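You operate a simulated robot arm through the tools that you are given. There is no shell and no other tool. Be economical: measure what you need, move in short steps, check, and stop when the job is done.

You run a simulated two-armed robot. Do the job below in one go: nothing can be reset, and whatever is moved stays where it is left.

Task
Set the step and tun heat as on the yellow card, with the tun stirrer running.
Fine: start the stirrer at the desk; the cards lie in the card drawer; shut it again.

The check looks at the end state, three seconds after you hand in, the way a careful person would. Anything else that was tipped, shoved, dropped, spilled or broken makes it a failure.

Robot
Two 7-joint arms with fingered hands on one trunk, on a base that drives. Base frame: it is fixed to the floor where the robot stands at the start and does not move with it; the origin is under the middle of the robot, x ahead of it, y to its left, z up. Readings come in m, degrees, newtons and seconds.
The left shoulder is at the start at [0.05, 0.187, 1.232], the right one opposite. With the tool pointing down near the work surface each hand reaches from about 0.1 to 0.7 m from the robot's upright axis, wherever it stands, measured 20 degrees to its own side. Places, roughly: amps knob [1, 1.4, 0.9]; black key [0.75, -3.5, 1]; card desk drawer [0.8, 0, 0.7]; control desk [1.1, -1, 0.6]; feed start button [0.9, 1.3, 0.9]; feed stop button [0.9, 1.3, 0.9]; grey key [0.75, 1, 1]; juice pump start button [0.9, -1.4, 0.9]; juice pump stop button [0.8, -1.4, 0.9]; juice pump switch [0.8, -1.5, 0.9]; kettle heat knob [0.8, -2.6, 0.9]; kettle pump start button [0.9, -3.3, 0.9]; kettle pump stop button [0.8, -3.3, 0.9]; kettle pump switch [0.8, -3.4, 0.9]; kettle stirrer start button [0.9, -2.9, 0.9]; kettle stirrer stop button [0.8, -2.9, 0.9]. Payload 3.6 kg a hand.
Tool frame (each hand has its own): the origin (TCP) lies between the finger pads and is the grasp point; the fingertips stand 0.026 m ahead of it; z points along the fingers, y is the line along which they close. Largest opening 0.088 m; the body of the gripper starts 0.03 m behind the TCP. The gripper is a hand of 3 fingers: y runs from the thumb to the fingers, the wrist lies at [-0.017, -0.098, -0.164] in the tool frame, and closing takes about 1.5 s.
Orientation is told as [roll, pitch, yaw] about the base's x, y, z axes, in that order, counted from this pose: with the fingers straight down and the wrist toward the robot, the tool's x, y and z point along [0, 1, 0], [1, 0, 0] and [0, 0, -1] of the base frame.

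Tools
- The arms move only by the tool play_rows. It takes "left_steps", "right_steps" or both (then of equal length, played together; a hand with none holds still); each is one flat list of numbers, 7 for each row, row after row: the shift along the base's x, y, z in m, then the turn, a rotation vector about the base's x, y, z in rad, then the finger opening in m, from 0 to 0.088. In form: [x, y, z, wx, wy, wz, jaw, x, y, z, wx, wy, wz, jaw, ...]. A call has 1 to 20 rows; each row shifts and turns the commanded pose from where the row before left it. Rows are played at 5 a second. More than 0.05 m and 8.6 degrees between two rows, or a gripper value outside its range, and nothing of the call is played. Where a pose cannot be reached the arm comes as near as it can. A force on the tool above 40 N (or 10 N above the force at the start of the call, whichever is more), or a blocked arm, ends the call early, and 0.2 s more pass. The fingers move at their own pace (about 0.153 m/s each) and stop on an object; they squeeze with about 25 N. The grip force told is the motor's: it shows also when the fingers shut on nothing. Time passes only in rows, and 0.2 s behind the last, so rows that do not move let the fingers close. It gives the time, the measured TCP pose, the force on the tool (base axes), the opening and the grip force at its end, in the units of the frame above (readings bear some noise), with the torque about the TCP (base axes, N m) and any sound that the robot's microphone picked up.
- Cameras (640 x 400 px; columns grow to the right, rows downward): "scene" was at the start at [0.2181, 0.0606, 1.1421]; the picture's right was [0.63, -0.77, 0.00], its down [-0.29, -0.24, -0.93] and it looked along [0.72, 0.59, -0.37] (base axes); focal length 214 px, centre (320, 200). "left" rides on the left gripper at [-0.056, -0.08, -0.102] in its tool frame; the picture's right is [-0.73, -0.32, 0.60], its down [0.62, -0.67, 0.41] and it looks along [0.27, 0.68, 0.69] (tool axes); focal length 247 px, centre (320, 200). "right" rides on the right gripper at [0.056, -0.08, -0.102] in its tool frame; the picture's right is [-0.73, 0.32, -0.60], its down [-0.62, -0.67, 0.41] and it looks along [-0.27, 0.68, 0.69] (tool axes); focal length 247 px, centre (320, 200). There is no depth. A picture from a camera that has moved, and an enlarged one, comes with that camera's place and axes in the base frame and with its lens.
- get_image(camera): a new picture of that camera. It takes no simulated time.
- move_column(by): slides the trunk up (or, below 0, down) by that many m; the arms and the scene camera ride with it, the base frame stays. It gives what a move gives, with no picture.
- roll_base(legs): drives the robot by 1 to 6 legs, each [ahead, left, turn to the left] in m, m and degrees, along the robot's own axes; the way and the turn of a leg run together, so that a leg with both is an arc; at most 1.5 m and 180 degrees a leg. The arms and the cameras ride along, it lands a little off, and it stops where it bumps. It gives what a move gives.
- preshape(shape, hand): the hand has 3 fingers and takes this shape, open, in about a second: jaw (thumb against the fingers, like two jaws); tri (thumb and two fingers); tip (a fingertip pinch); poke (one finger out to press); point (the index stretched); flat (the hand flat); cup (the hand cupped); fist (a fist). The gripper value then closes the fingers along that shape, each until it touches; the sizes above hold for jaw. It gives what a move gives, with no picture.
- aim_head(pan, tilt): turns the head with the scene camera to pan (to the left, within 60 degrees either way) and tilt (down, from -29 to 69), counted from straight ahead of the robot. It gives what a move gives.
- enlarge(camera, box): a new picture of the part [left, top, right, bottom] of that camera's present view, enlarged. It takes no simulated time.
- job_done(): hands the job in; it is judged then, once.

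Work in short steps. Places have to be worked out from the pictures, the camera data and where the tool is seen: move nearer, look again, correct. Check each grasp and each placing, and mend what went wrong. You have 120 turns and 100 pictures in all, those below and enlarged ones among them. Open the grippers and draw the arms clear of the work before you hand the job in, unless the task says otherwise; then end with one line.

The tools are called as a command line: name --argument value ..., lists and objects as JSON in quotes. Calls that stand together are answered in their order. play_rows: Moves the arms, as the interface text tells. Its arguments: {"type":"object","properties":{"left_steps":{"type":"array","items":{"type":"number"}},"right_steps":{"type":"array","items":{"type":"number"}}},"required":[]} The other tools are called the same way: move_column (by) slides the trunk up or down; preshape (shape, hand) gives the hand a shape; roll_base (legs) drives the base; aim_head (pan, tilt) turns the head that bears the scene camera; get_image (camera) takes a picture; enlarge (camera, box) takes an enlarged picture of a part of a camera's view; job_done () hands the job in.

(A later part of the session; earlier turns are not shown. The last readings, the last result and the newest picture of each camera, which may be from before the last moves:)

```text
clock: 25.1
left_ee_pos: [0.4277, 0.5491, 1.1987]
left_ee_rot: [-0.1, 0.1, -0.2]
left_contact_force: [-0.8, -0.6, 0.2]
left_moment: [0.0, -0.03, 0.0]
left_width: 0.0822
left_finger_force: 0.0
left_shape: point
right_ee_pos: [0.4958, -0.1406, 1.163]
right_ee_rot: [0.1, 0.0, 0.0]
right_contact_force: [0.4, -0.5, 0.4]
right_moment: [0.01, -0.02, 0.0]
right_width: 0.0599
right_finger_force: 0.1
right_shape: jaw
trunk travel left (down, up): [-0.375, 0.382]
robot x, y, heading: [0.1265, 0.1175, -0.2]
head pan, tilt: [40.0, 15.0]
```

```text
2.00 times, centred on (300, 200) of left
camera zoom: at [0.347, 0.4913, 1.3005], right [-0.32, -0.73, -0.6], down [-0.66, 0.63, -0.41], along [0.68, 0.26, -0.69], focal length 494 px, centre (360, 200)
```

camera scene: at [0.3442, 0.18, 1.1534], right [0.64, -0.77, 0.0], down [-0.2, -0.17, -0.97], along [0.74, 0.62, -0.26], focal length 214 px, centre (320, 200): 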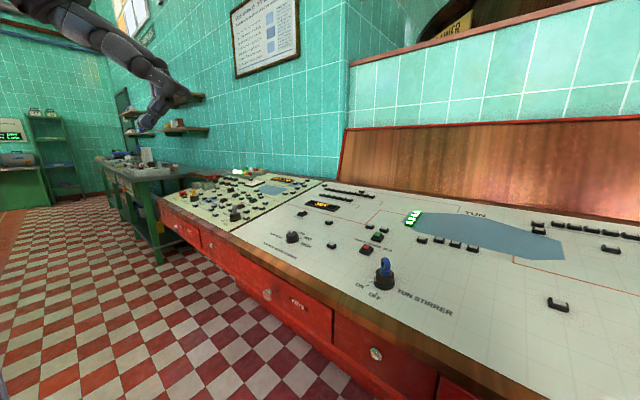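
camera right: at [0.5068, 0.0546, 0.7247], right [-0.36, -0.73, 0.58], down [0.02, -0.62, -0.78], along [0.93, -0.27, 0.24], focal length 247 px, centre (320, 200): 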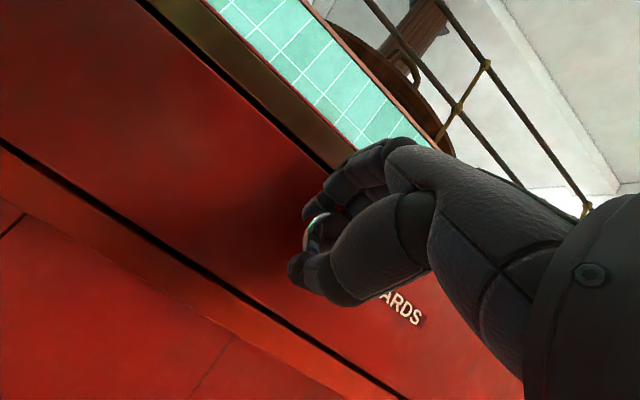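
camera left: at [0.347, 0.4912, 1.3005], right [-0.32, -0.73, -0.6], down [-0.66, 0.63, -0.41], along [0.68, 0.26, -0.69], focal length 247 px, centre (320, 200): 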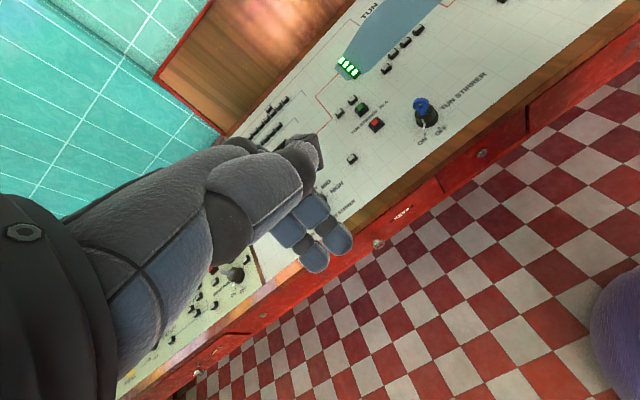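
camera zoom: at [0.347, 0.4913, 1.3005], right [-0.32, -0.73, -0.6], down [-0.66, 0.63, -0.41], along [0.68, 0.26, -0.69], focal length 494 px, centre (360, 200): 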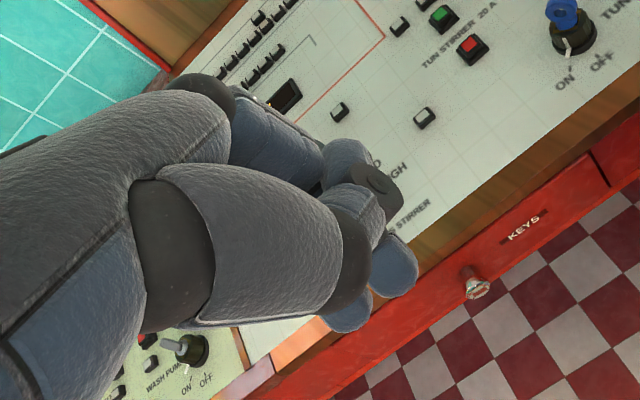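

The two fingertips end at the tool tip in both shapes; poke folds the thumb away, so I use it. Then I drive the base left and forward for reach.

preshape --hand "left" --shape "poke"

roll_base --legs '[[0, 0.28, 0], [0.2, 0, 0]]'

aim_head --pan 10 --tilt 40

get_image --camera "scene"

get_image --camera "left"

```text
clock: 26.0
left_ee_pos: [0.428, 0.5481, 1.1978]
left_ee_rot: [0.0, 0.0, -0.3]
left_contact_force: [0.2, 0.1, -0.9]
left_moment: [0.0, -0.02, 0.01]
left_width: 0.0
left_finger_force: 0.0
left_shape: poke
right_ee_pos: [0.4957, -0.1411, 1.1605]
right_ee_rot: [0.0, 0.0, 0.0]
right_contact_force: [0.4, -0.2, -1.1]
right_moment: [0.01, -0.02, 0.01]
right_width: 0.0598
right_finger_force: 0.0
right_shape: jaw
trunk travel left (down, up): [-0.375, 0.382]
robot x, y, heading: [0.1249, 0.1226, -0.2]
head pan, tilt: [40.0, 15.0]
```

```text
clock: 29.1
left_ee_pos: [0.6284, 0.835, 1.1979]
left_ee_rot: [0.0, 0.1, 0.0]
left_contact_force: [0.3, -0.2, 0.3]
left_moment: [-0.03, 0.01, 0.05]
left_width: 0.0
left_finger_force: 0.0
left_shape: poke
right_ee_pos: [0.699, 0.1467, 1.1614]
right_ee_rot: [0.1, -0.1, 0.3]
right_contact_force: [0.4, -0.5, -0.1]
right_moment: [0.0, 0.01, -0.02]
right_width: 0.0599
right_finger_force: 0.0
right_shape: jaw
trunk travel left (down, up): [-0.375, 0.382]
robot x, y, heading: [0.3247, 0.4064, -0.1]
head pan, tilt: [40.0, 15.0]
```

```text
clock: 30.1
left_ee_pos: [0.6265, 0.834, 1.1979]
left_ee_rot: [0.0, 0.1, 0.0]
left_contact_force: [-0.6, -0.2, -0.2]
left_moment: [0.0, 0.0, 0.03]
left_width: 0.0
left_finger_force: 0.0
left_shape: poke
right_ee_pos: [0.6991, 0.146, 1.162]
right_ee_rot: [0.0, 0.0, 0.3]
right_contact_force: [0.1, -0.5, 0.2]
right_moment: [-0.01, 0.01, 0.02]
right_width: 0.0599
right_finger_force: 0.0
right_shape: jaw
trunk travel left (down, up): [-0.375, 0.382]
robot x, y, heading: [0.324, 0.4036, 0.0]
head pan, tilt: [10.0, 40.0]
```

```text
65 pictures are left
camera scene: at [0.5574, 0.4222, 1.1139], right [0.18, -0.98, 0.0], down [-0.63, -0.11, -0.77], along [0.75, 0.13, -0.64], focal length 214 px, centre (320, 200)
```

scene: 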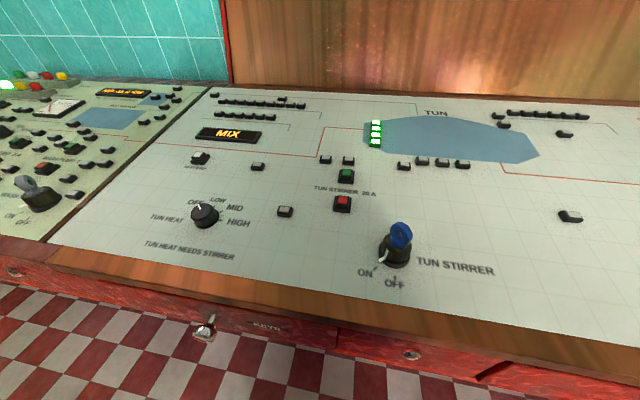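

```text
64 pictures are left
camera left: at [0.5466, 0.7786, 1.3004], right [-0.32, -0.73, -0.6], down [-0.67, 0.62, -0.41], along [0.67, 0.27, -0.69], focal length 247 px, centre (320, 200)
```

left: 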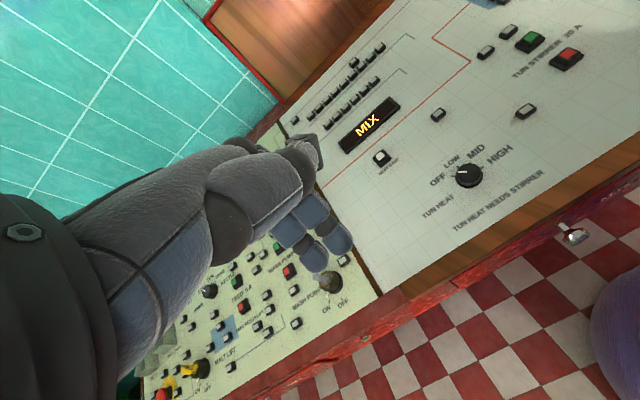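

Refined: green ≈[0.922,0.431,0.876], next-step ≈[0.935,0.765,0.876], heat knob ≈[0.795,0.676,0.845]. Stirrer key pointer is clearly at ON. I bring the left hand over the green button.

play_rows --left_steps '[0.0246, -0.0336, -0.0165, 0, 0, 0, 0, 0.0246, -0.0336, -0.0165, 0, 0, 0, 0, 0.0246, -0.0336, -0.0165, 0, 0, 0, 0, 0.0246, -0.0336, -0.0165, 0, 0, 0, 0, 0.0246, -0.0336, -0.0165, 0, 0, 0, 0, 0.0246, -0.0336, -0.0165, 0, 0, 0, 0, 0.0246, -0.0336, -0.0165, 0, 0, 0, 0, 0.0246, -0.0336, -0.0165, 0, 0, 0, 0, 0.0246, -0.0336, -0.0165, 0, 0, 0, 0, 0.0246, -0.0336, -0.0165, 0, 0, 0, 0, 0.0246, -0.0336, -0.0165, 0, 0, 0, 0, 0.0246, -0.0336, -0.0165, 0, 0, 0, 0]'

get_image --camera "scene"

get_image --camera "left"

```text
clock: 32.7
left_ee_pos: [0.8561, 0.5459, 1.0477]
left_ee_rot: [-0.1, 0.1, 0.0]
left_contact_force: [0.5, 0.1, 1.2]
left_moment: [-0.01, 0.01, -0.01]
left_width: 0.0
left_finger_force: 0.0
left_shape: poke
left hand out of reach, approached as far as the arm can: row 9, 10, 11, 12
right_ee_pos: [0.6977, 0.1459, 1.1621]
right_ee_rot: [-0.1, -0.1, 0.3]
right_contact_force: [0.3, -0.2, 0.5]
right_moment: [0.01, 0.0, -0.01]
right_width: 0.0598
right_finger_force: 0.0
right_shape: jaw
trunk travel left (down, up): [-0.375, 0.382]
robot x, y, heading: [0.3263, 0.4017, -0.2]
head pan, tilt: [10.0, 40.0]
```

```text
63 pictures are left
camera scene: at [0.5573, 0.4223, 1.1139], right [0.17, -0.98, 0.0], down [-0.63, -0.11, -0.77], along [0.75, 0.13, -0.64], focal length 214 px, centre (320, 200)
```

scene: 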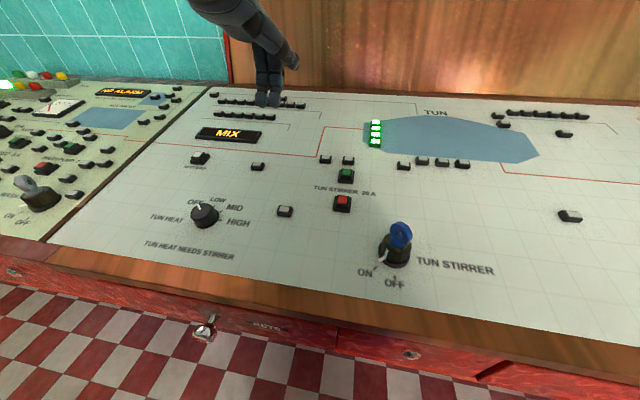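

```text
62 pictures are left
camera left: at [0.7756, 0.4905, 1.1505], right [-0.32, -0.74, -0.6], down [-0.67, 0.62, -0.41], along [0.67, 0.27, -0.69], focal length 247 px, centre (320, 200)
```

left: 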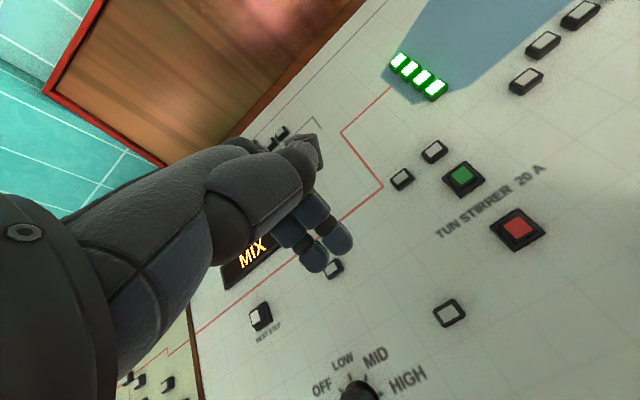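

Reach limit because the target is not on the left side. I shift the base 0.18 m right.

roll_base --legs '[[0.03, -0.18, 0]]'

```text
clock: 34.2
left_ee_pos: [0.8858, 0.3648, 1.049]
left_ee_rot: [-0.1, 0.1, -0.1]
left_contact_force: [-1.0, -0.1, -0.5]
left_moment: [0.0, -0.02, 0.01]
left_width: 0.0001
left_finger_force: 0.1
left_shape: poke
right_ee_pos: [0.7276, -0.0365, 1.1603]
right_ee_rot: [0.1, -0.1, 0.2]
right_contact_force: [-0.9, -0.1, 0.7]
right_moment: [0.01, -0.02, 0.03]
right_width: 0.0598
right_finger_force: 0.1
right_shape: jaw
trunk travel left (down, up): [-0.375, 0.382]
robot x, y, heading: [0.3595, 0.2253, 0.1]
head pan, tilt: [10.0, 40.0]
```

Moving to hover over the green button.

play_rows --left_steps '[0.012, 0.022, -0.02, 0, 0, 0, 0, 0.012, 0.022, -0.03, 0, 0, 0, 0, 0.012, 0.022, -0.035, 0, 0, 0, 0]'

get_image --camera "scene"

get_image --camera "left"

```text
clock: 35.0
left_ee_pos: [0.919, 0.4373, 0.9663]
left_ee_rot: [-0.1, 0.0, -0.1]
left_contact_force: [-0.6, 0.0, 0.5]
left_moment: [0.0, 0.01, 0.0]
left_width: 0.0
left_finger_force: 0.0
left_shape: poke
left hand out of reach, approached as far as the arm can: row 3
right_ee_pos: [0.7283, -0.0336, 1.1619]
right_ee_rot: [-0.1, -0.1, 0.3]
right_contact_force: [-0.5, -0.2, -0.3]
right_moment: [0.01, -0.02, -0.03]
right_width: 0.0595
right_finger_force: 0.0
right_shape: jaw
trunk travel left (down, up): [-0.375, 0.382]
robot x, y, heading: [0.3595, 0.227, -0.3]
head pan, tilt: [10.0, 40.0]
```

```text
61 pictures are left
camera scene: at [0.5878, 0.2421, 1.1138], right [0.17, -0.98, 0.0], down [-0.63, -0.11, -0.77], along [0.75, 0.13, -0.64], focal length 214 px, centre (320, 200)
```

scene: 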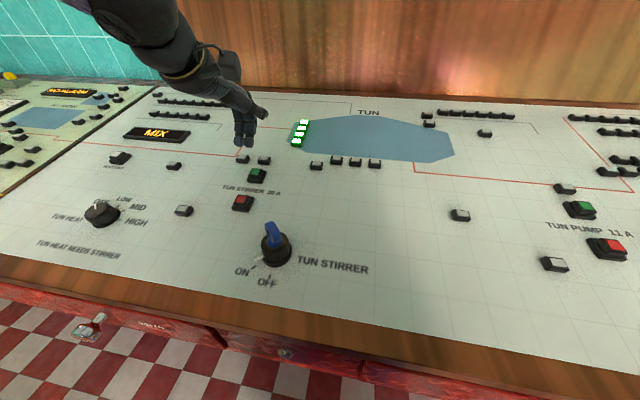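

```text
60 pictures are left
camera left: at [0.8369, 0.3804, 1.0685], right [-0.32, -0.74, -0.6], down [-0.66, 0.62, -0.41], along [0.68, 0.26, -0.69], focal length 247 px, centre (320, 200)
```

left: 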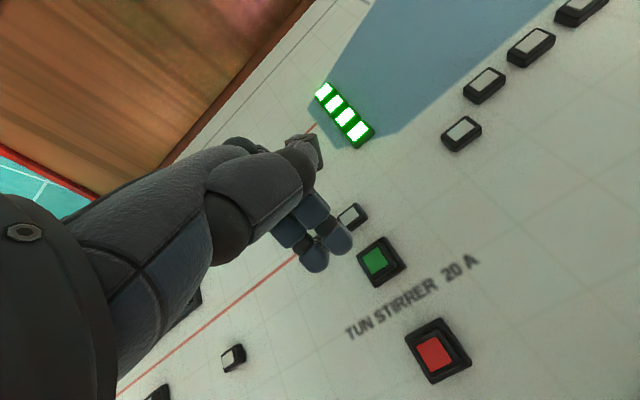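

Green button refined to [0.931,0.434,0.872]; fingertips are right at the TCP line 0.027 below. I step over it and descend to just above.

play_rows --left_steps '[0.012, -0.003, -0.015, 0, 0, 0, 0, 0, 0, -0.02, 0, 0, 0, 0, 0, 0, -0.02, 0, 0, 0, 0]'

get_image --camera "left"

enlarge --camera "scene" --box '[180, 110, 320, 220]'

```text
clock: 35.8
left_ee_pos: [0.9074, 0.4587, 0.9396]
left_ee_rot: [-0.1, 0.0, -0.1]
left_contact_force: [0.5, 0.3, -0.4]
left_moment: [0.04, -0.05, -0.03]
left_width: 0.0001
left_finger_force: 0.1
left_shape: poke
left hand out of reach, approached as far as the arm can: row 1, 2, 3
right_ee_pos: [0.7278, -0.0339, 1.1615]
right_ee_rot: [-0.1, 0.0, 0.3]
right_contact_force: [0.0, -0.2, 0.2]
right_moment: [0.0, -0.01, 0.01]
right_width: 0.0597
right_finger_force: 0.1
right_shape: jaw
trunk travel left (down, up): [-0.375, 0.382]
robot x, y, heading: [0.3566, 0.2288, 0.1]
head pan, tilt: [10.0, 40.0]
```

```text
59 pictures are left
camera left: at [0.8284, 0.4019, 1.0416], right [-0.32, -0.74, -0.6], down [-0.66, 0.62, -0.41], along [0.68, 0.27, -0.69], focal length 247 px, centre (320, 200)
```

left: 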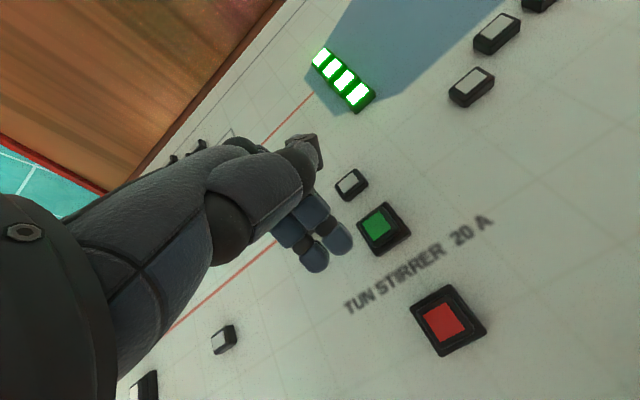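

```text
3.64 times, centred on (250, 165) of scene
camera zoom: at [0.5877, 0.2419, 1.1139], right [0.17, -0.98, 0.0], down [-0.63, -0.11, -0.77], along [0.75, 0.13, -0.64], focal length 780 px, centre (574, 327)
```

zoom: 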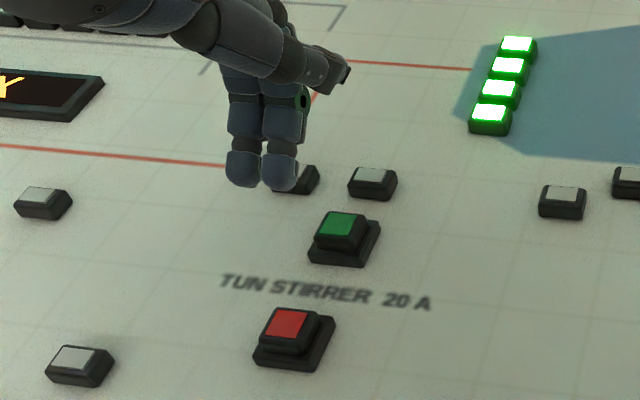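

Still at reach limit. I raise the hand and drive the base 0.07 m forward.

play_rows --left_steps '[-0.03, 0, 0.04, 0, 0, 0, 0, -0.03, 0, 0.04, 0, 0, 0, 0]'

roll_base --legs '[[0.07, 0, 0]]'

```text
clock: 36.4
left_ee_pos: [0.8473, 0.4595, 1.0191]
left_ee_rot: [0.1, 0.0, 0.0]
left_contact_force: [0.5, 0.8, 0.4]
left_moment: [0.0, -0.01, 0.02]
left_width: 0.0002
left_finger_force: 0.1
left_shape: poke
right_ee_pos: [0.7273, -0.0343, 1.1629]
right_ee_rot: [0.0, -0.1, 0.2]
right_contact_force: [-1.1, 0.1, -0.4]
right_moment: [0.02, 0.02, 0.02]
right_width: 0.0598
right_finger_force: 0.1
right_shape: jaw
trunk travel left (down, up): [-0.375, 0.382]
robot x, y, heading: [0.3596, 0.2233, -0.2]
head pan, tilt: [10.0, 40.0]
```

```text
clock: 37.4
left_ee_pos: [0.92, 0.4585, 1.018]
left_ee_rot: [0.1, 0.1, -0.2]
left_contact_force: [0.0, 0.0, -0.4]
left_moment: [-0.02, 0.02, 0.0]
left_width: 0.0
left_finger_force: 0.1
left_shape: poke
right_ee_pos: [0.8001, -0.0346, 1.1616]
right_ee_rot: [0.0, 0.1, 0.1]
right_contact_force: [1.2, 0.7, -0.1]
right_moment: [0.0, 0.0, 0.03]
right_width: 0.0593
right_finger_force: 0.0
right_shape: jaw
trunk travel left (down, up): [-0.375, 0.382]
robot x, y, heading: [0.4275, 0.222, 0.0]
head pan, tilt: [10.0, 40.0]
```

Base moved without bumping. Now back over the button and down to just above it.

play_rows --left_steps '[0.011, -0.0245, -0.03, 0, 0, 0, 0, 0, 0, -0.04, 0, 0, 0, 0, 0, 0, -0.03, 0, 0, 0, 0]'

get_image --camera "left"

get_image --camera "scene"

```text
clock: 38.2
left_ee_pos: [0.9276, 0.4371, 0.9253]
left_ee_rot: [-0.1, 0.1, -0.1]
left_contact_force: [0.1, 0.8, -0.3]
left_moment: [0.0, 0.02, -0.02]
left_width: 0.0
left_finger_force: 0.1
left_shape: poke
left hand out of reach, approached as far as the arm can: row 3
right_ee_pos: [0.7985, -0.0353, 1.1621]
right_ee_rot: [0.0, 0.1, 0.1]
right_contact_force: [0.9, 0.5, 0.2]
right_moment: [0.01, 0.01, 0.03]
right_width: 0.0601
right_finger_force: 0.1
right_shape: jaw
trunk travel left (down, up): [-0.375, 0.382]
robot x, y, heading: [0.4323, 0.2285, -0.1]
head pan, tilt: [10.0, 40.0]
```

```text
57 pictures are left
camera left: at [0.8462, 0.3813, 1.028], right [-0.32, -0.73, -0.6], down [-0.66, 0.62, -0.41], along [0.68, 0.26, -0.69], focal length 247 px, centre (320, 200)
```

left: 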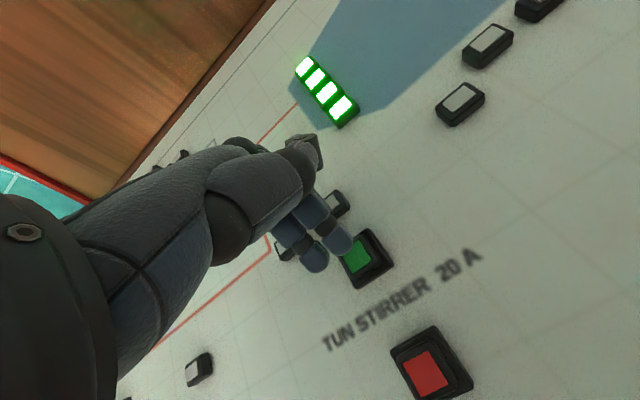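

```text
56 pictures are left
camera scene: at [0.6576, 0.2409, 1.1139], right [0.17, -0.99, 0.0], down [-0.63, -0.11, -0.77], along [0.75, 0.13, -0.64], focal length 214 px, centre (320, 200)
```

scene: 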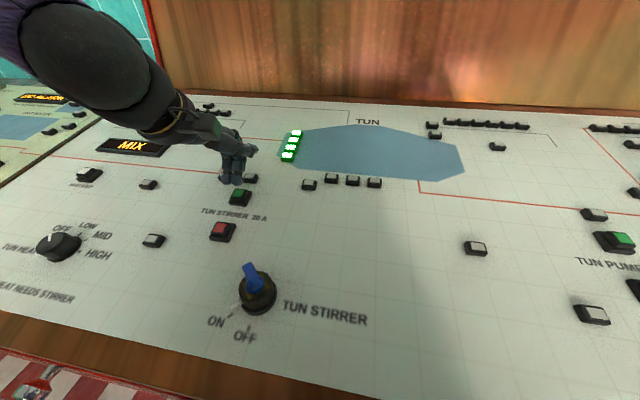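

Height is the limit here. I raise the hand, then lower the trunk 0.1 m.

play_rows --left_steps '[0, 0, 0.04, 0, 0, 0, 0, 0, 0, 0.045, 0, 0, 0, 0]'

move_column --by -0.1

get_image --camera "left"

get_image --camera "scene"

```text
clock: 38.8
left_ee_pos: [0.9258, 0.4385, 1.0093]
left_ee_rot: [0.0, 0.1, -0.1]
left_contact_force: [-0.5, -0.4, -0.3]
left_moment: [0.0, 0.01, 0.0]
left_width: 0.0
left_finger_force: 0.1
left_shape: poke
right_ee_pos: [0.7964, -0.0359, 1.1625]
right_ee_rot: [0.0, -0.1, 0.2]
right_contact_force: [0.2, 0.1, 0.2]
right_moment: [-0.02, -0.01, 0.0]
right_width: 0.0598
right_finger_force: 0.1
right_shape: jaw
trunk travel left (down, up): [-0.375, 0.382]
robot x, y, heading: [0.4242, 0.2273, 0.1]
head pan, tilt: [10.0, 40.0]
```

```text
clock: 40.2
left_ee_pos: [0.9265, 0.4402, 0.9113]
left_ee_rot: [0.0, 0.0, -0.1]
left_contact_force: [0.6, -0.9, -0.7]
left_moment: [0.01, -0.02, -0.01]
left_width: 0.0001
left_finger_force: 0.1
left_shape: poke
right_ee_pos: [0.8186, -0.0364, 1.0399]
right_ee_rot: [0.0, 4.0, 0.2]
right_contact_force: [-0.5, -0.1, -0.2]
right_moment: [-0.02, 0.01, 0.02]
right_width: 0.0598
right_finger_force: 0.1
right_shape: jaw
trunk travel left (down, up): [-0.275, 0.482]
robot x, y, heading: [0.4261, 0.2217, -0.2]
head pan, tilt: [10.0, 40.0]
heard: click
```

```text
55 pictures are left
camera left: at [0.8458, 0.3835, 1.0127], right [-0.32, -0.73, -0.6], down [-0.66, 0.62, -0.41], along [0.68, 0.27, -0.69], focal length 247 px, centre (320, 200)
```

left: 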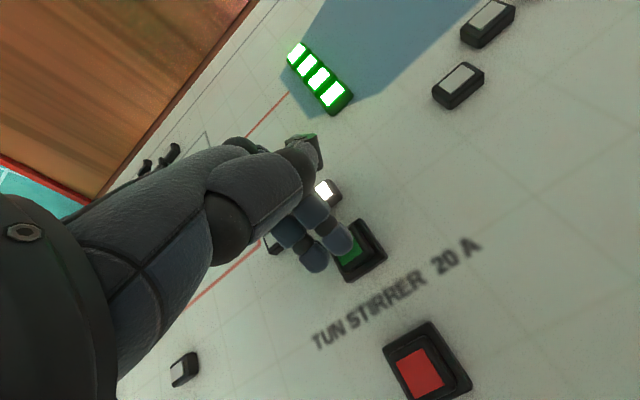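

```text
54 pictures are left
camera scene: at [0.6719, 0.2413, 1.0061], right [0.17, -0.99, 0.0], down [-0.63, -0.11, -0.77], along [0.75, 0.13, -0.64], focal length 214 px, centre (320, 200)
```

scene: 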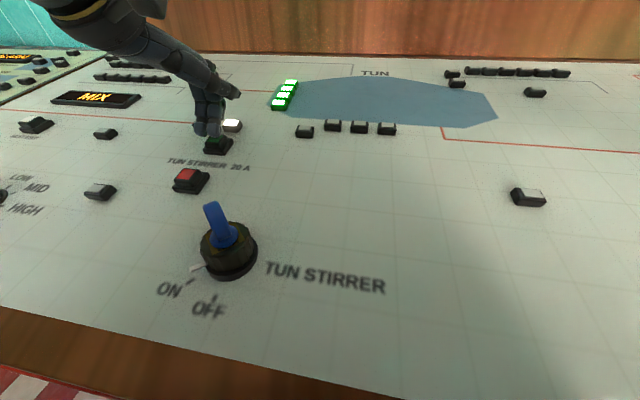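

A click was heard and the stirrer lamp lit: the button was pressed. I raise the hand and look.

play_rows --left_steps '[0, 0, 0.04, 0, 0, 0, 0, -0.01, 0, 0.04, 0, 0, 0, 0, -0.02, 0.03, 0.03, 0, 0, 0, 0, -0.02, 0.04, 0, 0, 0, 0, 0]'

aim_head --pan 15 --tilt 30

get_image --camera "scene"

get_image --camera "left"

```text
clock: 41.2
left_ee_pos: [0.8737, 0.5106, 1.0174]
left_ee_rot: [0.0, 0.0, -0.1]
left_contact_force: [0.1, 0.3, -0.1]
left_moment: [0.01, 0.0, 0.0]
left_width: 0.0002
left_finger_force: 0.0
left_shape: poke
right_ee_pos: [0.8184, -0.0354, 1.0402]
right_ee_rot: [-0.1, 4.1, 0.1]
right_contact_force: [0.3, 0.8, 0.0]
right_moment: [-0.05, 0.01, -0.01]
right_width: 0.0598
right_finger_force: 0.2
right_shape: jaw
trunk travel left (down, up): [-0.275, 0.482]
robot x, y, heading: [0.4275, 0.2214, -0.2]
head pan, tilt: [10.0, 40.0]
```

```text
clock: 41.9
left_ee_pos: [0.8732, 0.5098, 1.0177]
left_ee_rot: [0.0, 0.0, 0.0]
left_contact_force: [0.9, 0.1, -0.2]
left_moment: [0.0, 0.02, 0.01]
left_width: 0.0
left_finger_force: 0.1
left_shape: poke
right_ee_pos: [0.8198, -0.0349, 1.0391]
right_ee_rot: [-0.1, 4.1, 0.1]
right_contact_force: [-0.3, -0.7, -0.1]
right_moment: [0.06, 0.0, -0.02]
right_width: 0.06
right_finger_force: 0.0
right_shape: jaw
trunk travel left (down, up): [-0.275, 0.482]
robot x, y, heading: [0.4244, 0.2283, 0.1]
head pan, tilt: [15.0, 30.0]
```

```text
53 pictures are left
camera scene: at [0.6759, 0.2501, 1.0212], right [0.26, -0.97, 0.0], down [-0.48, -0.13, -0.87], along [0.84, 0.22, -0.5], focal length 214 px, centre (320, 200)
```

scene: 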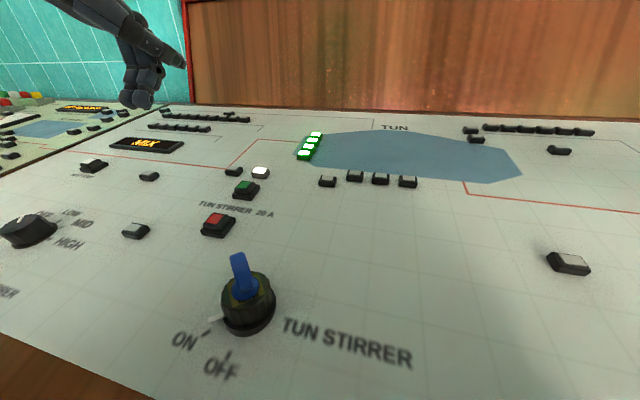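

```text
52 pictures are left
camera left: at [0.7932, 0.4536, 1.12], right [-0.32, -0.73, -0.6], down [-0.66, 0.62, -0.41], along [0.68, 0.27, -0.69], focal length 247 px, centre (320, 200)
```

left: 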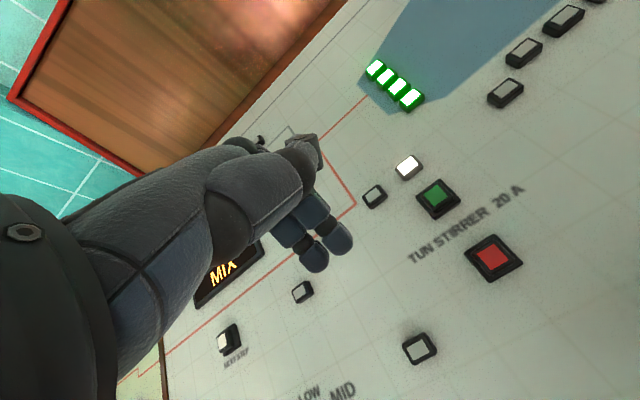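

Stirrer runs (lamp lit). Now I shift the base left 0.31 m for next-step and the heat knob.

roll_base --legs '[[0, 0.31, 0]]'

get_image --camera "scene"

get_image --camera "left"

```text
clock: 44.0
left_ee_pos: [0.8695, 0.8212, 1.0174]
left_ee_rot: [-0.1, 0.1, 0.5]
left_contact_force: [0.2, 0.3, 0.4]
left_moment: [-0.02, 0.01, 0.02]
left_width: 0.0
left_finger_force: 0.1
left_shape: poke
right_ee_pos: [0.8218, 0.2764, 1.0404]
right_ee_rot: [-0.1, 4.1, 0.7]
right_contact_force: [-0.8, -0.7, 0.2]
right_moment: [0.03, 0.02, -0.02]
right_width: 0.0599
right_finger_force: 0.0
right_shape: jaw
trunk travel left (down, up): [-0.275, 0.482]
robot x, y, heading: [0.4268, 0.5313, 0.5]
head pan, tilt: [15.0, 30.0]
```

```text
51 pictures are left
camera scene: at [0.6747, 0.5596, 1.0212], right [0.27, -0.96, 0.0], down [-0.48, -0.13, -0.87], along [0.83, 0.23, -0.5], focal length 214 px, centre (320, 200)
```

scene: 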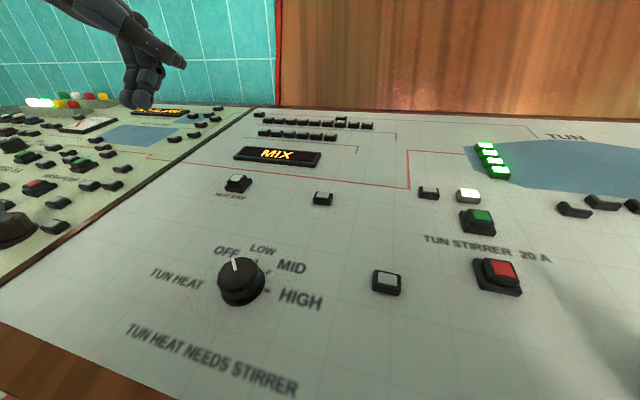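

```text
50 pictures are left
camera left: at [0.7897, 0.7645, 1.1198], right [-0.31, -0.74, -0.6], down [-0.67, 0.62, -0.41], along [0.67, 0.27, -0.69], focal length 247 px, centre (320, 200)
```

left: 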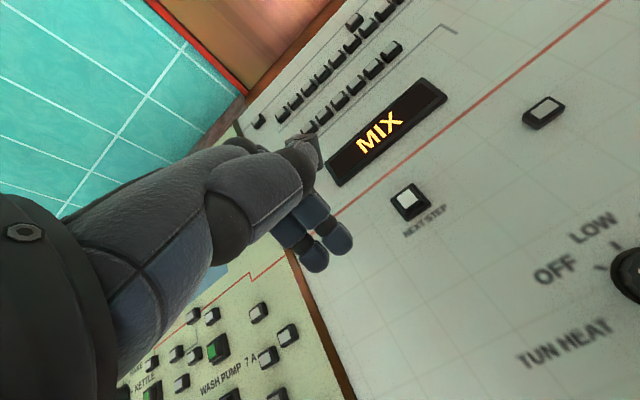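

Next-step button ≈[0.932,0.766,0.885]. I move above it and descend to hover.

play_rows --left_steps '[0.02, -0.018, -0.03, 0, 0, 0, 0, 0.02, -0.018, -0.03, 0, 0, 0, 0, 0.0225, -0.019, -0.02, 0, 0, 0, 0]'

get_image --camera "scene"

get_image --camera "left"

```text
clock: 44.8
left_ee_pos: [0.9337, 0.7635, 0.9375]
left_ee_rot: [-0.2, 0.1, 0.5]
left_contact_force: [0.1, 0.3, -0.4]
left_moment: [-0.03, 0.0, 0.0]
left_width: 0.0
left_finger_force: 0.1
left_shape: poke
right_ee_pos: [0.8216, 0.2752, 1.0398]
right_ee_rot: [-0.1, 4.1, 0.7]
right_contact_force: [0.6, 0.1, 0.8]
right_moment: [0.0, 0.0, -0.04]
right_width: 0.0596
right_finger_force: 0.1
right_shape: jaw
trunk travel left (down, up): [-0.275, 0.482]
robot x, y, heading: [0.4228, 0.5304, 0.6]
head pan, tilt: [15.0, 30.0]
```

```text
49 pictures are left
camera scene: at [0.6753, 0.5586, 1.021], right [0.27, -0.96, 0.0], down [-0.48, -0.13, -0.87], along [0.83, 0.23, -0.5], focal length 214 px, centre (320, 200)
```

scene: 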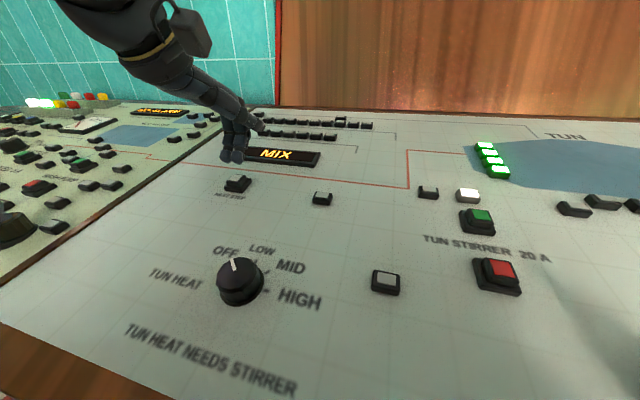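

```text
48 pictures are left
camera left: at [0.8541, 0.7064, 1.0394], right [-0.31, -0.74, -0.6], down [-0.67, 0.62, -0.41], along [0.67, 0.27, -0.69], focal length 247 px, centre (320, 200)
```

left: 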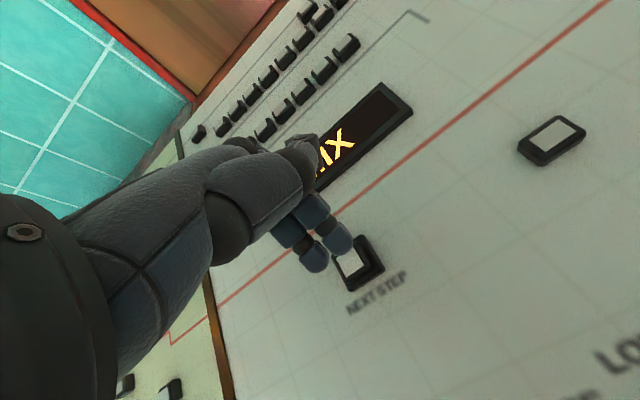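

Aligned. To keep the thumb clear of the display I tilt the hand 15° (perpendicular to the sloped panel), then press in small steps.

play_rows --left_steps '[-0.002, 0.001, 0, 0, -0.131, 0, 0, -0.003, 0.001, -0.005, 0, -0.131, 0, 0, 0, 0, -0.01, 0, 0, 0, 0, 0.001, 0, -0.005, 0, 0, 0, 0, 0.001, 0, -0.004, 0, 0, 0, 0]'

get_image --camera "left"

get_image --camera "scene"

```text
clock: 46.0
left_ee_pos: [0.9292, 0.7681, 0.9133]
left_ee_rot: [-0.2, -15.0, 0.4]
left_contact_force: [0.3, -0.4, -0.3]
left_moment: [0.02, -0.01, 0.02]
left_width: 0.0
left_finger_force: 0.1
left_shape: poke
right_ee_pos: [0.8202, 0.2763, 1.0397]
right_ee_rot: [0.0, 4.1, 0.7]
right_contact_force: [-0.3, -1.0, -0.6]
right_moment: [0.01, 0.01, 0.02]
right_width: 0.0599
right_finger_force: 0.0
right_shape: jaw
trunk travel left (down, up): [-0.275, 0.482]
robot x, y, heading: [0.426, 0.5296, 0.5]
head pan, tilt: [15.0, 30.0]
```

```text
47 pictures are left
camera left: at [0.8258, 0.7104, 0.9913], right [-0.15, -0.74, -0.66], down [-0.54, 0.62, -0.57], along [0.83, 0.27, -0.49], focal length 247 px, centre (320, 200)
```

left: 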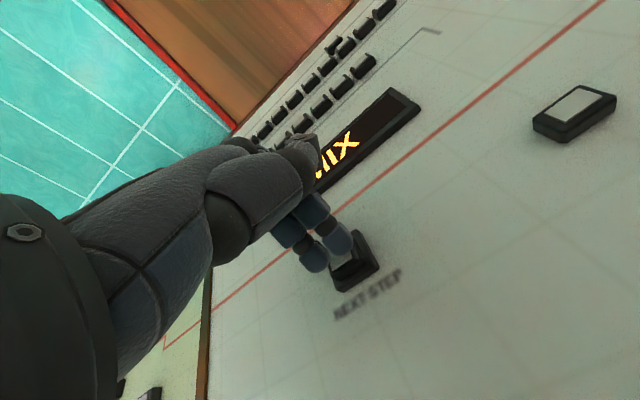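

```text
46 pictures are left
camera scene: at [0.6748, 0.5587, 1.0212], right [0.27, -0.96, 0.0], down [-0.48, -0.13, -0.87], along [0.83, 0.23, -0.5], focal length 214 px, centre (320, 200)
```

scene: 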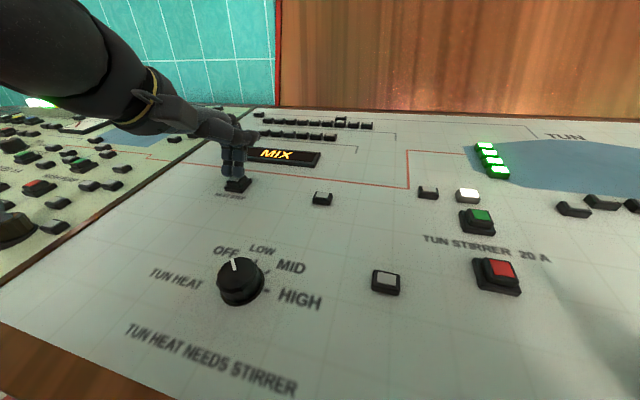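

Nearly touching. I press down along the panel normal in 3 mm steps and then lift, and check for a click.

play_rows --left_steps '[0.001, 0, -0.003, 0, 0, 0, 0, 0.001, 0, -0.003, 0, 0, 0, 0]'

enlarge --camera "scene" --box '[200, 120, 340, 220]'

```text
clock: 46.5
left_ee_pos: [0.9312, 0.7676, 0.9075]
left_ee_rot: [-0.3, -14.9, 0.5]
left_contact_force: [-0.5, -0.7, 2.1]
left_moment: [-0.01, 0.04, 0.01]
left_width: 0.0
left_finger_force: 0.1
left_shape: poke
right_ee_pos: [0.8205, 0.2747, 1.0398]
right_ee_rot: [0.0, 4.1, 0.7]
right_contact_force: [-0.8, -0.1, 0.0]
right_moment: [0.0, 0.01, -0.02]
right_width: 0.0596
right_finger_force: 0.1
right_shape: jaw
trunk travel left (down, up): [-0.275, 0.482]
robot x, y, heading: [0.4299, 0.531, 0.5]
head pan, tilt: [15.0, 30.0]
heard: click
```

```text
4.00 times, centred on (270, 170) of scene
camera zoom: at [0.6746, 0.5586, 1.0213], right [0.27, -0.96, 0.0], down [-0.48, -0.13, -0.87], along [0.83, 0.23, -0.5], focal length 858 px, centre (520, 320)
```

zoom: 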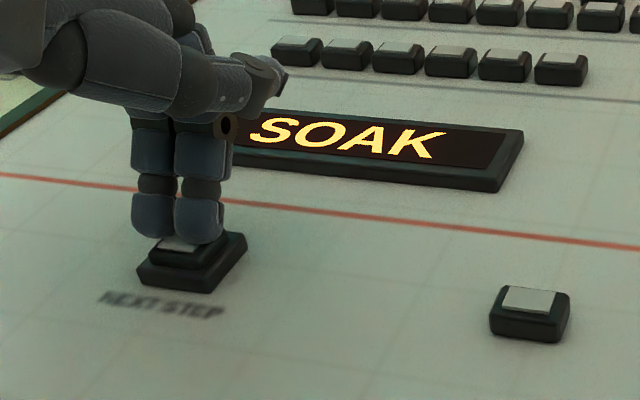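

Step moved to SOAK. I lift to release and press again once.

play_rows --left_steps '[-0.002, 0, 0.008, 0, 0, 0, 0, 0, 0, 0, 0, 0, 0, 0, 0, 0, 0, 0, 0, 0, 0, 0.001, 0, -0.005, 0, 0, 0, 0, 0.001, 0, -0.003, 0, 0, 0, 0]'

enlarge --camera "scene" --box '[200, 120, 340, 220]'

```text
clock: 47.8
left_ee_pos: [0.9303, 0.7671, 0.9078]
left_ee_rot: [-0.2, -14.9, 0.3]
left_contact_force: [-0.6, -0.5, 2.3]
left_moment: [0.01, 0.03, 0.0]
left_width: 0.0
left_finger_force: 0.1
left_shape: poke
right_ee_pos: [0.8195, 0.2761, 1.0397]
right_ee_rot: [0.0, 4.0, 0.7]
right_contact_force: [-0.1, 0.2, 0.1]
right_moment: [0.0, -0.01, 0.02]
right_width: 0.0598
right_finger_force: 0.1
right_shape: jaw
trunk travel left (down, up): [-0.275, 0.482]
robot x, y, heading: [0.4247, 0.5293, 0.5]
head pan, tilt: [15.0, 30.0]
heard: click
```

```text
4.00 times, centred on (270, 170) of scene
camera zoom: at [0.6745, 0.5586, 1.0213], right [0.27, -0.96, 0.0], down [-0.48, -0.13, -0.87], along [0.83, 0.23, -0.5], focal length 858 px, centre (520, 320)
```

zoom: 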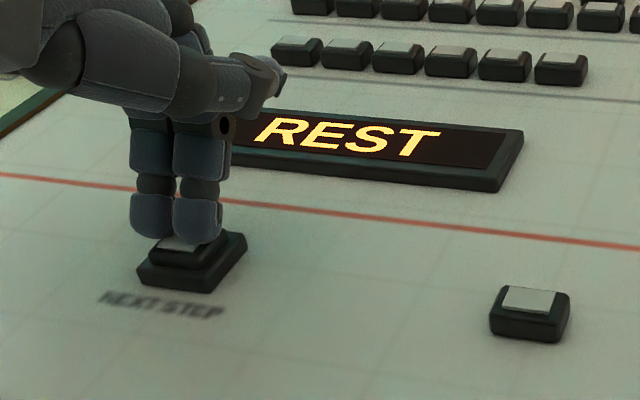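

REST now; once more.

play_rows --left_steps '[-0.002, 0, 0.008, 0, 0, 0, 0, 0, 0, 0, 0, 0, 0, 0, 0, 0, 0, 0, 0, 0, 0, 0.001, 0, -0.005, 0, 0, 0, 0, 0.001, 0, -0.003, 0, 0, 0, 0]'

enlarge --camera "scene" --box '[200, 120, 340, 220]'

```text
clock: 49.0
left_ee_pos: [0.9309, 0.768, 0.9091]
left_ee_rot: [-0.2, -15.0, 0.5]
left_contact_force: [-0.2, 0.2, 1.1]
left_moment: [0.0, 0.01, -0.02]
left_width: 0.0
left_finger_force: 0.0
left_shape: poke
right_ee_pos: [0.8207, 0.275, 1.0396]
right_ee_rot: [0.0, 4.1, 0.7]
right_contact_force: [-0.2, 0.9, 0.0]
right_moment: [0.02, 0.01, 0.02]
right_width: 0.0598
right_finger_force: 0.0
right_shape: jaw
trunk travel left (down, up): [-0.275, 0.482]
robot x, y, heading: [0.424, 0.5299, 0.6]
head pan, tilt: [15.0, 30.0]
heard: click
```

```text
4.00 times, centred on (270, 170) of scene
camera zoom: at [0.6746, 0.5587, 1.0213], right [0.27, -0.96, 0.0], down [-0.48, -0.13, -0.87], along [0.83, 0.23, -0.5], focal length 858 px, centre (520, 320)
```

zoom: 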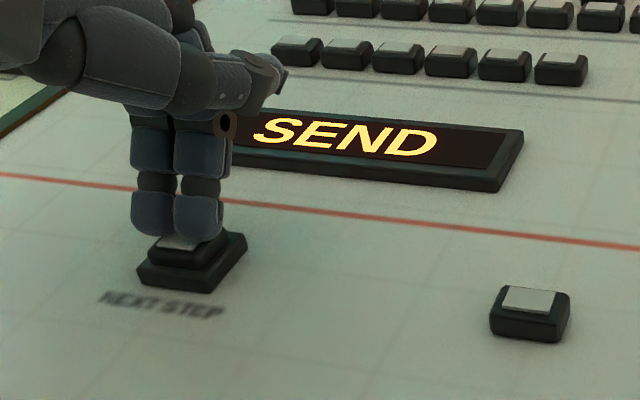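

SEND is set. I lift away, change to jaw shape and move toward the heat knob.

play_rows --left_steps '[-0.005, 0, 0.03, 0, 0, 0, 0, -0.01, 0, 0.04, 0, 0, 0, 0, -0.03, -0.02, 0.02, 0, 0, 0, 0, -0.035, -0.02, 0, 0, 0, 0, 0, -0.035, -0.02, 0, 0, 0, 0, 0, -0.015, -0.03, 0, 0, 0, 0, 0]'

preshape --hand "left" --shape "jaw"

get_image --camera "left"

get_image --camera "scene"

```text
clock: 50.4
left_ee_pos: [0.8565, 0.6625, 0.9953]
left_ee_rot: [-0.2, -14.8, 0.5]
left_contact_force: [0.3, 0.5, 0.2]
left_moment: [-0.03, 0.03, 0.04]
left_width: 0.0002
left_finger_force: 0.0
left_shape: poke
left hand out of reach, approached as far as the arm can: row 4, 5
right_ee_pos: [0.8222, 0.2758, 1.0396]
right_ee_rot: [-0.1, 4.1, 0.8]
right_contact_force: [0.0, 0.0, 1.8]
right_moment: [-0.03, 0.01, 0.01]
right_width: 0.0597
right_finger_force: 0.1
right_shape: jaw
trunk travel left (down, up): [-0.275, 0.482]
robot x, y, heading: [0.4261, 0.5294, 0.3]
head pan, tilt: [15.0, 30.0]
```

```text
clock: 51.2
left_ee_pos: [0.8567, 0.6623, 0.9976]
left_ee_rot: [-0.1, -14.9, 0.5]
left_contact_force: [0.2, 0.0, 0.1]
left_moment: [-0.05, 0.01, 0.0]
left_width: 0.0879
left_finger_force: 0.0
left_shape: jaw
right_ee_pos: [0.8211, 0.2746, 1.0405]
right_ee_rot: [0.1, 4.1, 0.7]
right_contact_force: [0.4, -0.2, 0.8]
right_moment: [0.0, 0.05, -0.01]
right_width: 0.0596
right_finger_force: 0.0
right_shape: jaw
trunk travel left (down, up): [-0.275, 0.482]
robot x, y, heading: [0.4266, 0.5307, 0.7]
head pan, tilt: [15.0, 30.0]
```

```text
42 pictures are left
camera left: at [0.7528, 0.6049, 1.0759], right [-0.15, -0.74, -0.66], down [-0.54, 0.62, -0.57], along [0.83, 0.27, -0.49], focal length 247 px, centre (320, 200)
```

left: 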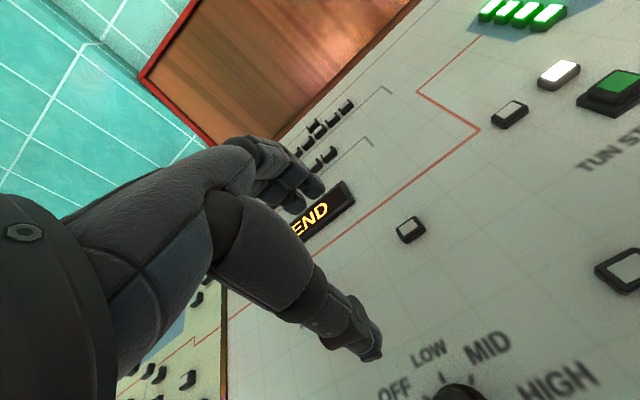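

```text
41 pictures are left
camera scene: at [0.6747, 0.5587, 1.0212], right [0.27, -0.96, 0.0], down [-0.48, -0.13, -0.87], along [0.83, 0.23, -0.5], focal length 214 px, centre (320, 200)
```

scene: 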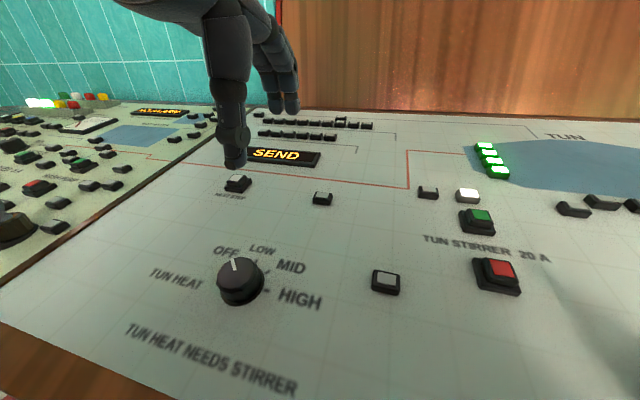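

Too close for the near knob; I back the base up 0.13 m.

roll_base --legs '[[-0.13, 0, 0]]'

get_image --camera "left"

get_image --camera "scene"

```text
clock: 52.5
left_ee_pos: [0.7286, 0.6605, 0.998]
left_ee_rot: [-0.1, -15.0, 0.3]
left_contact_force: [-0.4, 0.6, 0.2]
left_moment: [-0.04, -0.03, 0.0]
left_width: 0.0876
left_finger_force: 0.1
left_shape: jaw
right_ee_pos: [0.6926, 0.2722, 1.0404]
right_ee_rot: [0.0, 4.0, 0.6]
right_contact_force: [-0.6, -0.4, -0.1]
right_moment: [0.03, -0.01, -0.03]
right_width: 0.0597
right_finger_force: 0.1
right_shape: jaw
trunk travel left (down, up): [-0.275, 0.482]
robot x, y, heading: [0.3031, 0.5325, 0.5]
head pan, tilt: [15.0, 30.0]
```

```text
40 pictures are left
camera left: at [0.6253, 0.6029, 1.0764], right [-0.15, -0.74, -0.66], down [-0.54, 0.62, -0.57], along [0.83, 0.27, -0.49], focal length 247 px, centre (320, 200)
```

left: 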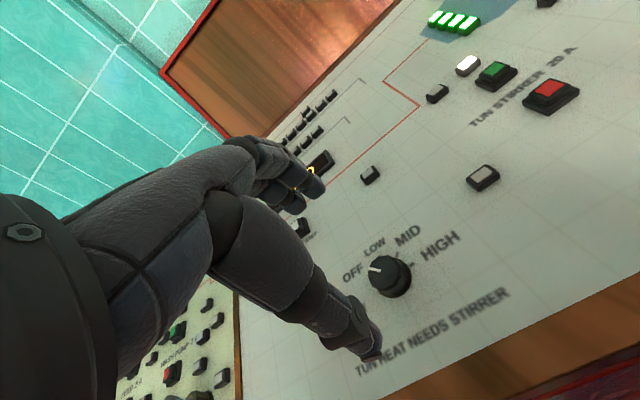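

```text
39 pictures are left
camera scene: at [0.5471, 0.557, 1.0216], right [0.26, -0.96, 0.0], down [-0.48, -0.13, -0.87], along [0.84, 0.23, -0.5], focal length 214 px, centre (320, 200)
```

scene: 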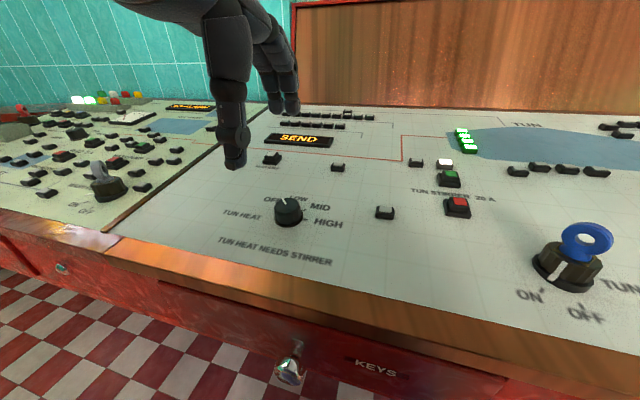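

Heat knob ≈[0.771,0.660,0.865]. I move above it and check alignment.

play_rows --left_steps '[0.02, 0, -0.02, 0, 0, 0, 0.08, 0.015, 0, -0.025, 0, 0, 0, 0.08, 0.004, 0, -0.023, 0, 0, 0, 0.08]'

get_image --camera "left"

get_image --camera "scene"

```text
clock: 53.3
left_ee_pos: [0.7708, 0.6607, 0.9307]
left_ee_rot: [-0.1, -15.0, 0.3]
left_contact_force: [0.0, 0.1, -0.1]
left_moment: [0.0, 0.0, -0.02]
left_width: 0.0804
left_finger_force: 0.0
left_shape: jaw
right_ee_pos: [0.6941, 0.2737, 1.0408]
right_ee_rot: [0.1, 4.1, 0.6]
right_contact_force: [0.1, 0.3, 0.0]
right_moment: [0.02, 0.02, 0.02]
right_width: 0.0598
right_finger_force: 0.1
right_shape: jaw
trunk travel left (down, up): [-0.275, 0.482]
robot x, y, heading: [0.3035, 0.5314, 0.4]
head pan, tilt: [15.0, 30.0]
```

```text
38 pictures are left
camera left: at [0.6669, 0.604, 1.0083], right [-0.15, -0.74, -0.66], down [-0.54, 0.62, -0.57], along [0.83, 0.27, -0.49], focal length 247 px, centre (320, 200)
```

left: 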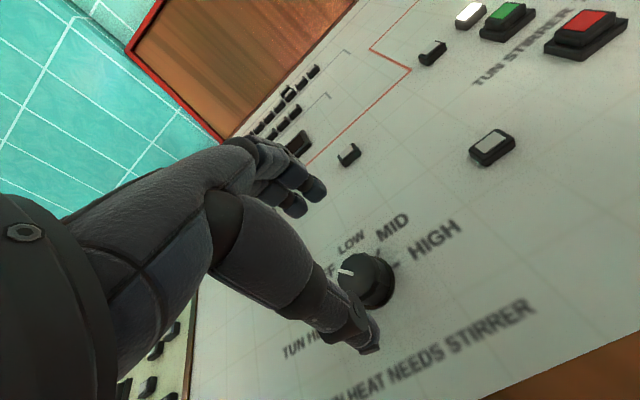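

```text
37 pictures are left
camera scene: at [0.5485, 0.5572, 1.0212], right [0.26, -0.96, 0.0], down [-0.48, -0.13, -0.87], along [0.84, 0.23, -0.5], focal length 214 px, centre (320, 200)
```

scene: 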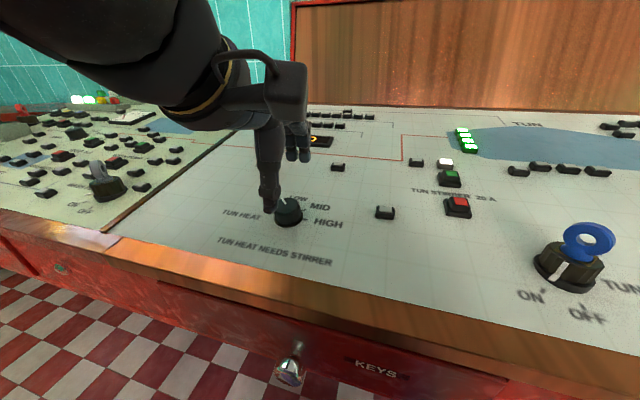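

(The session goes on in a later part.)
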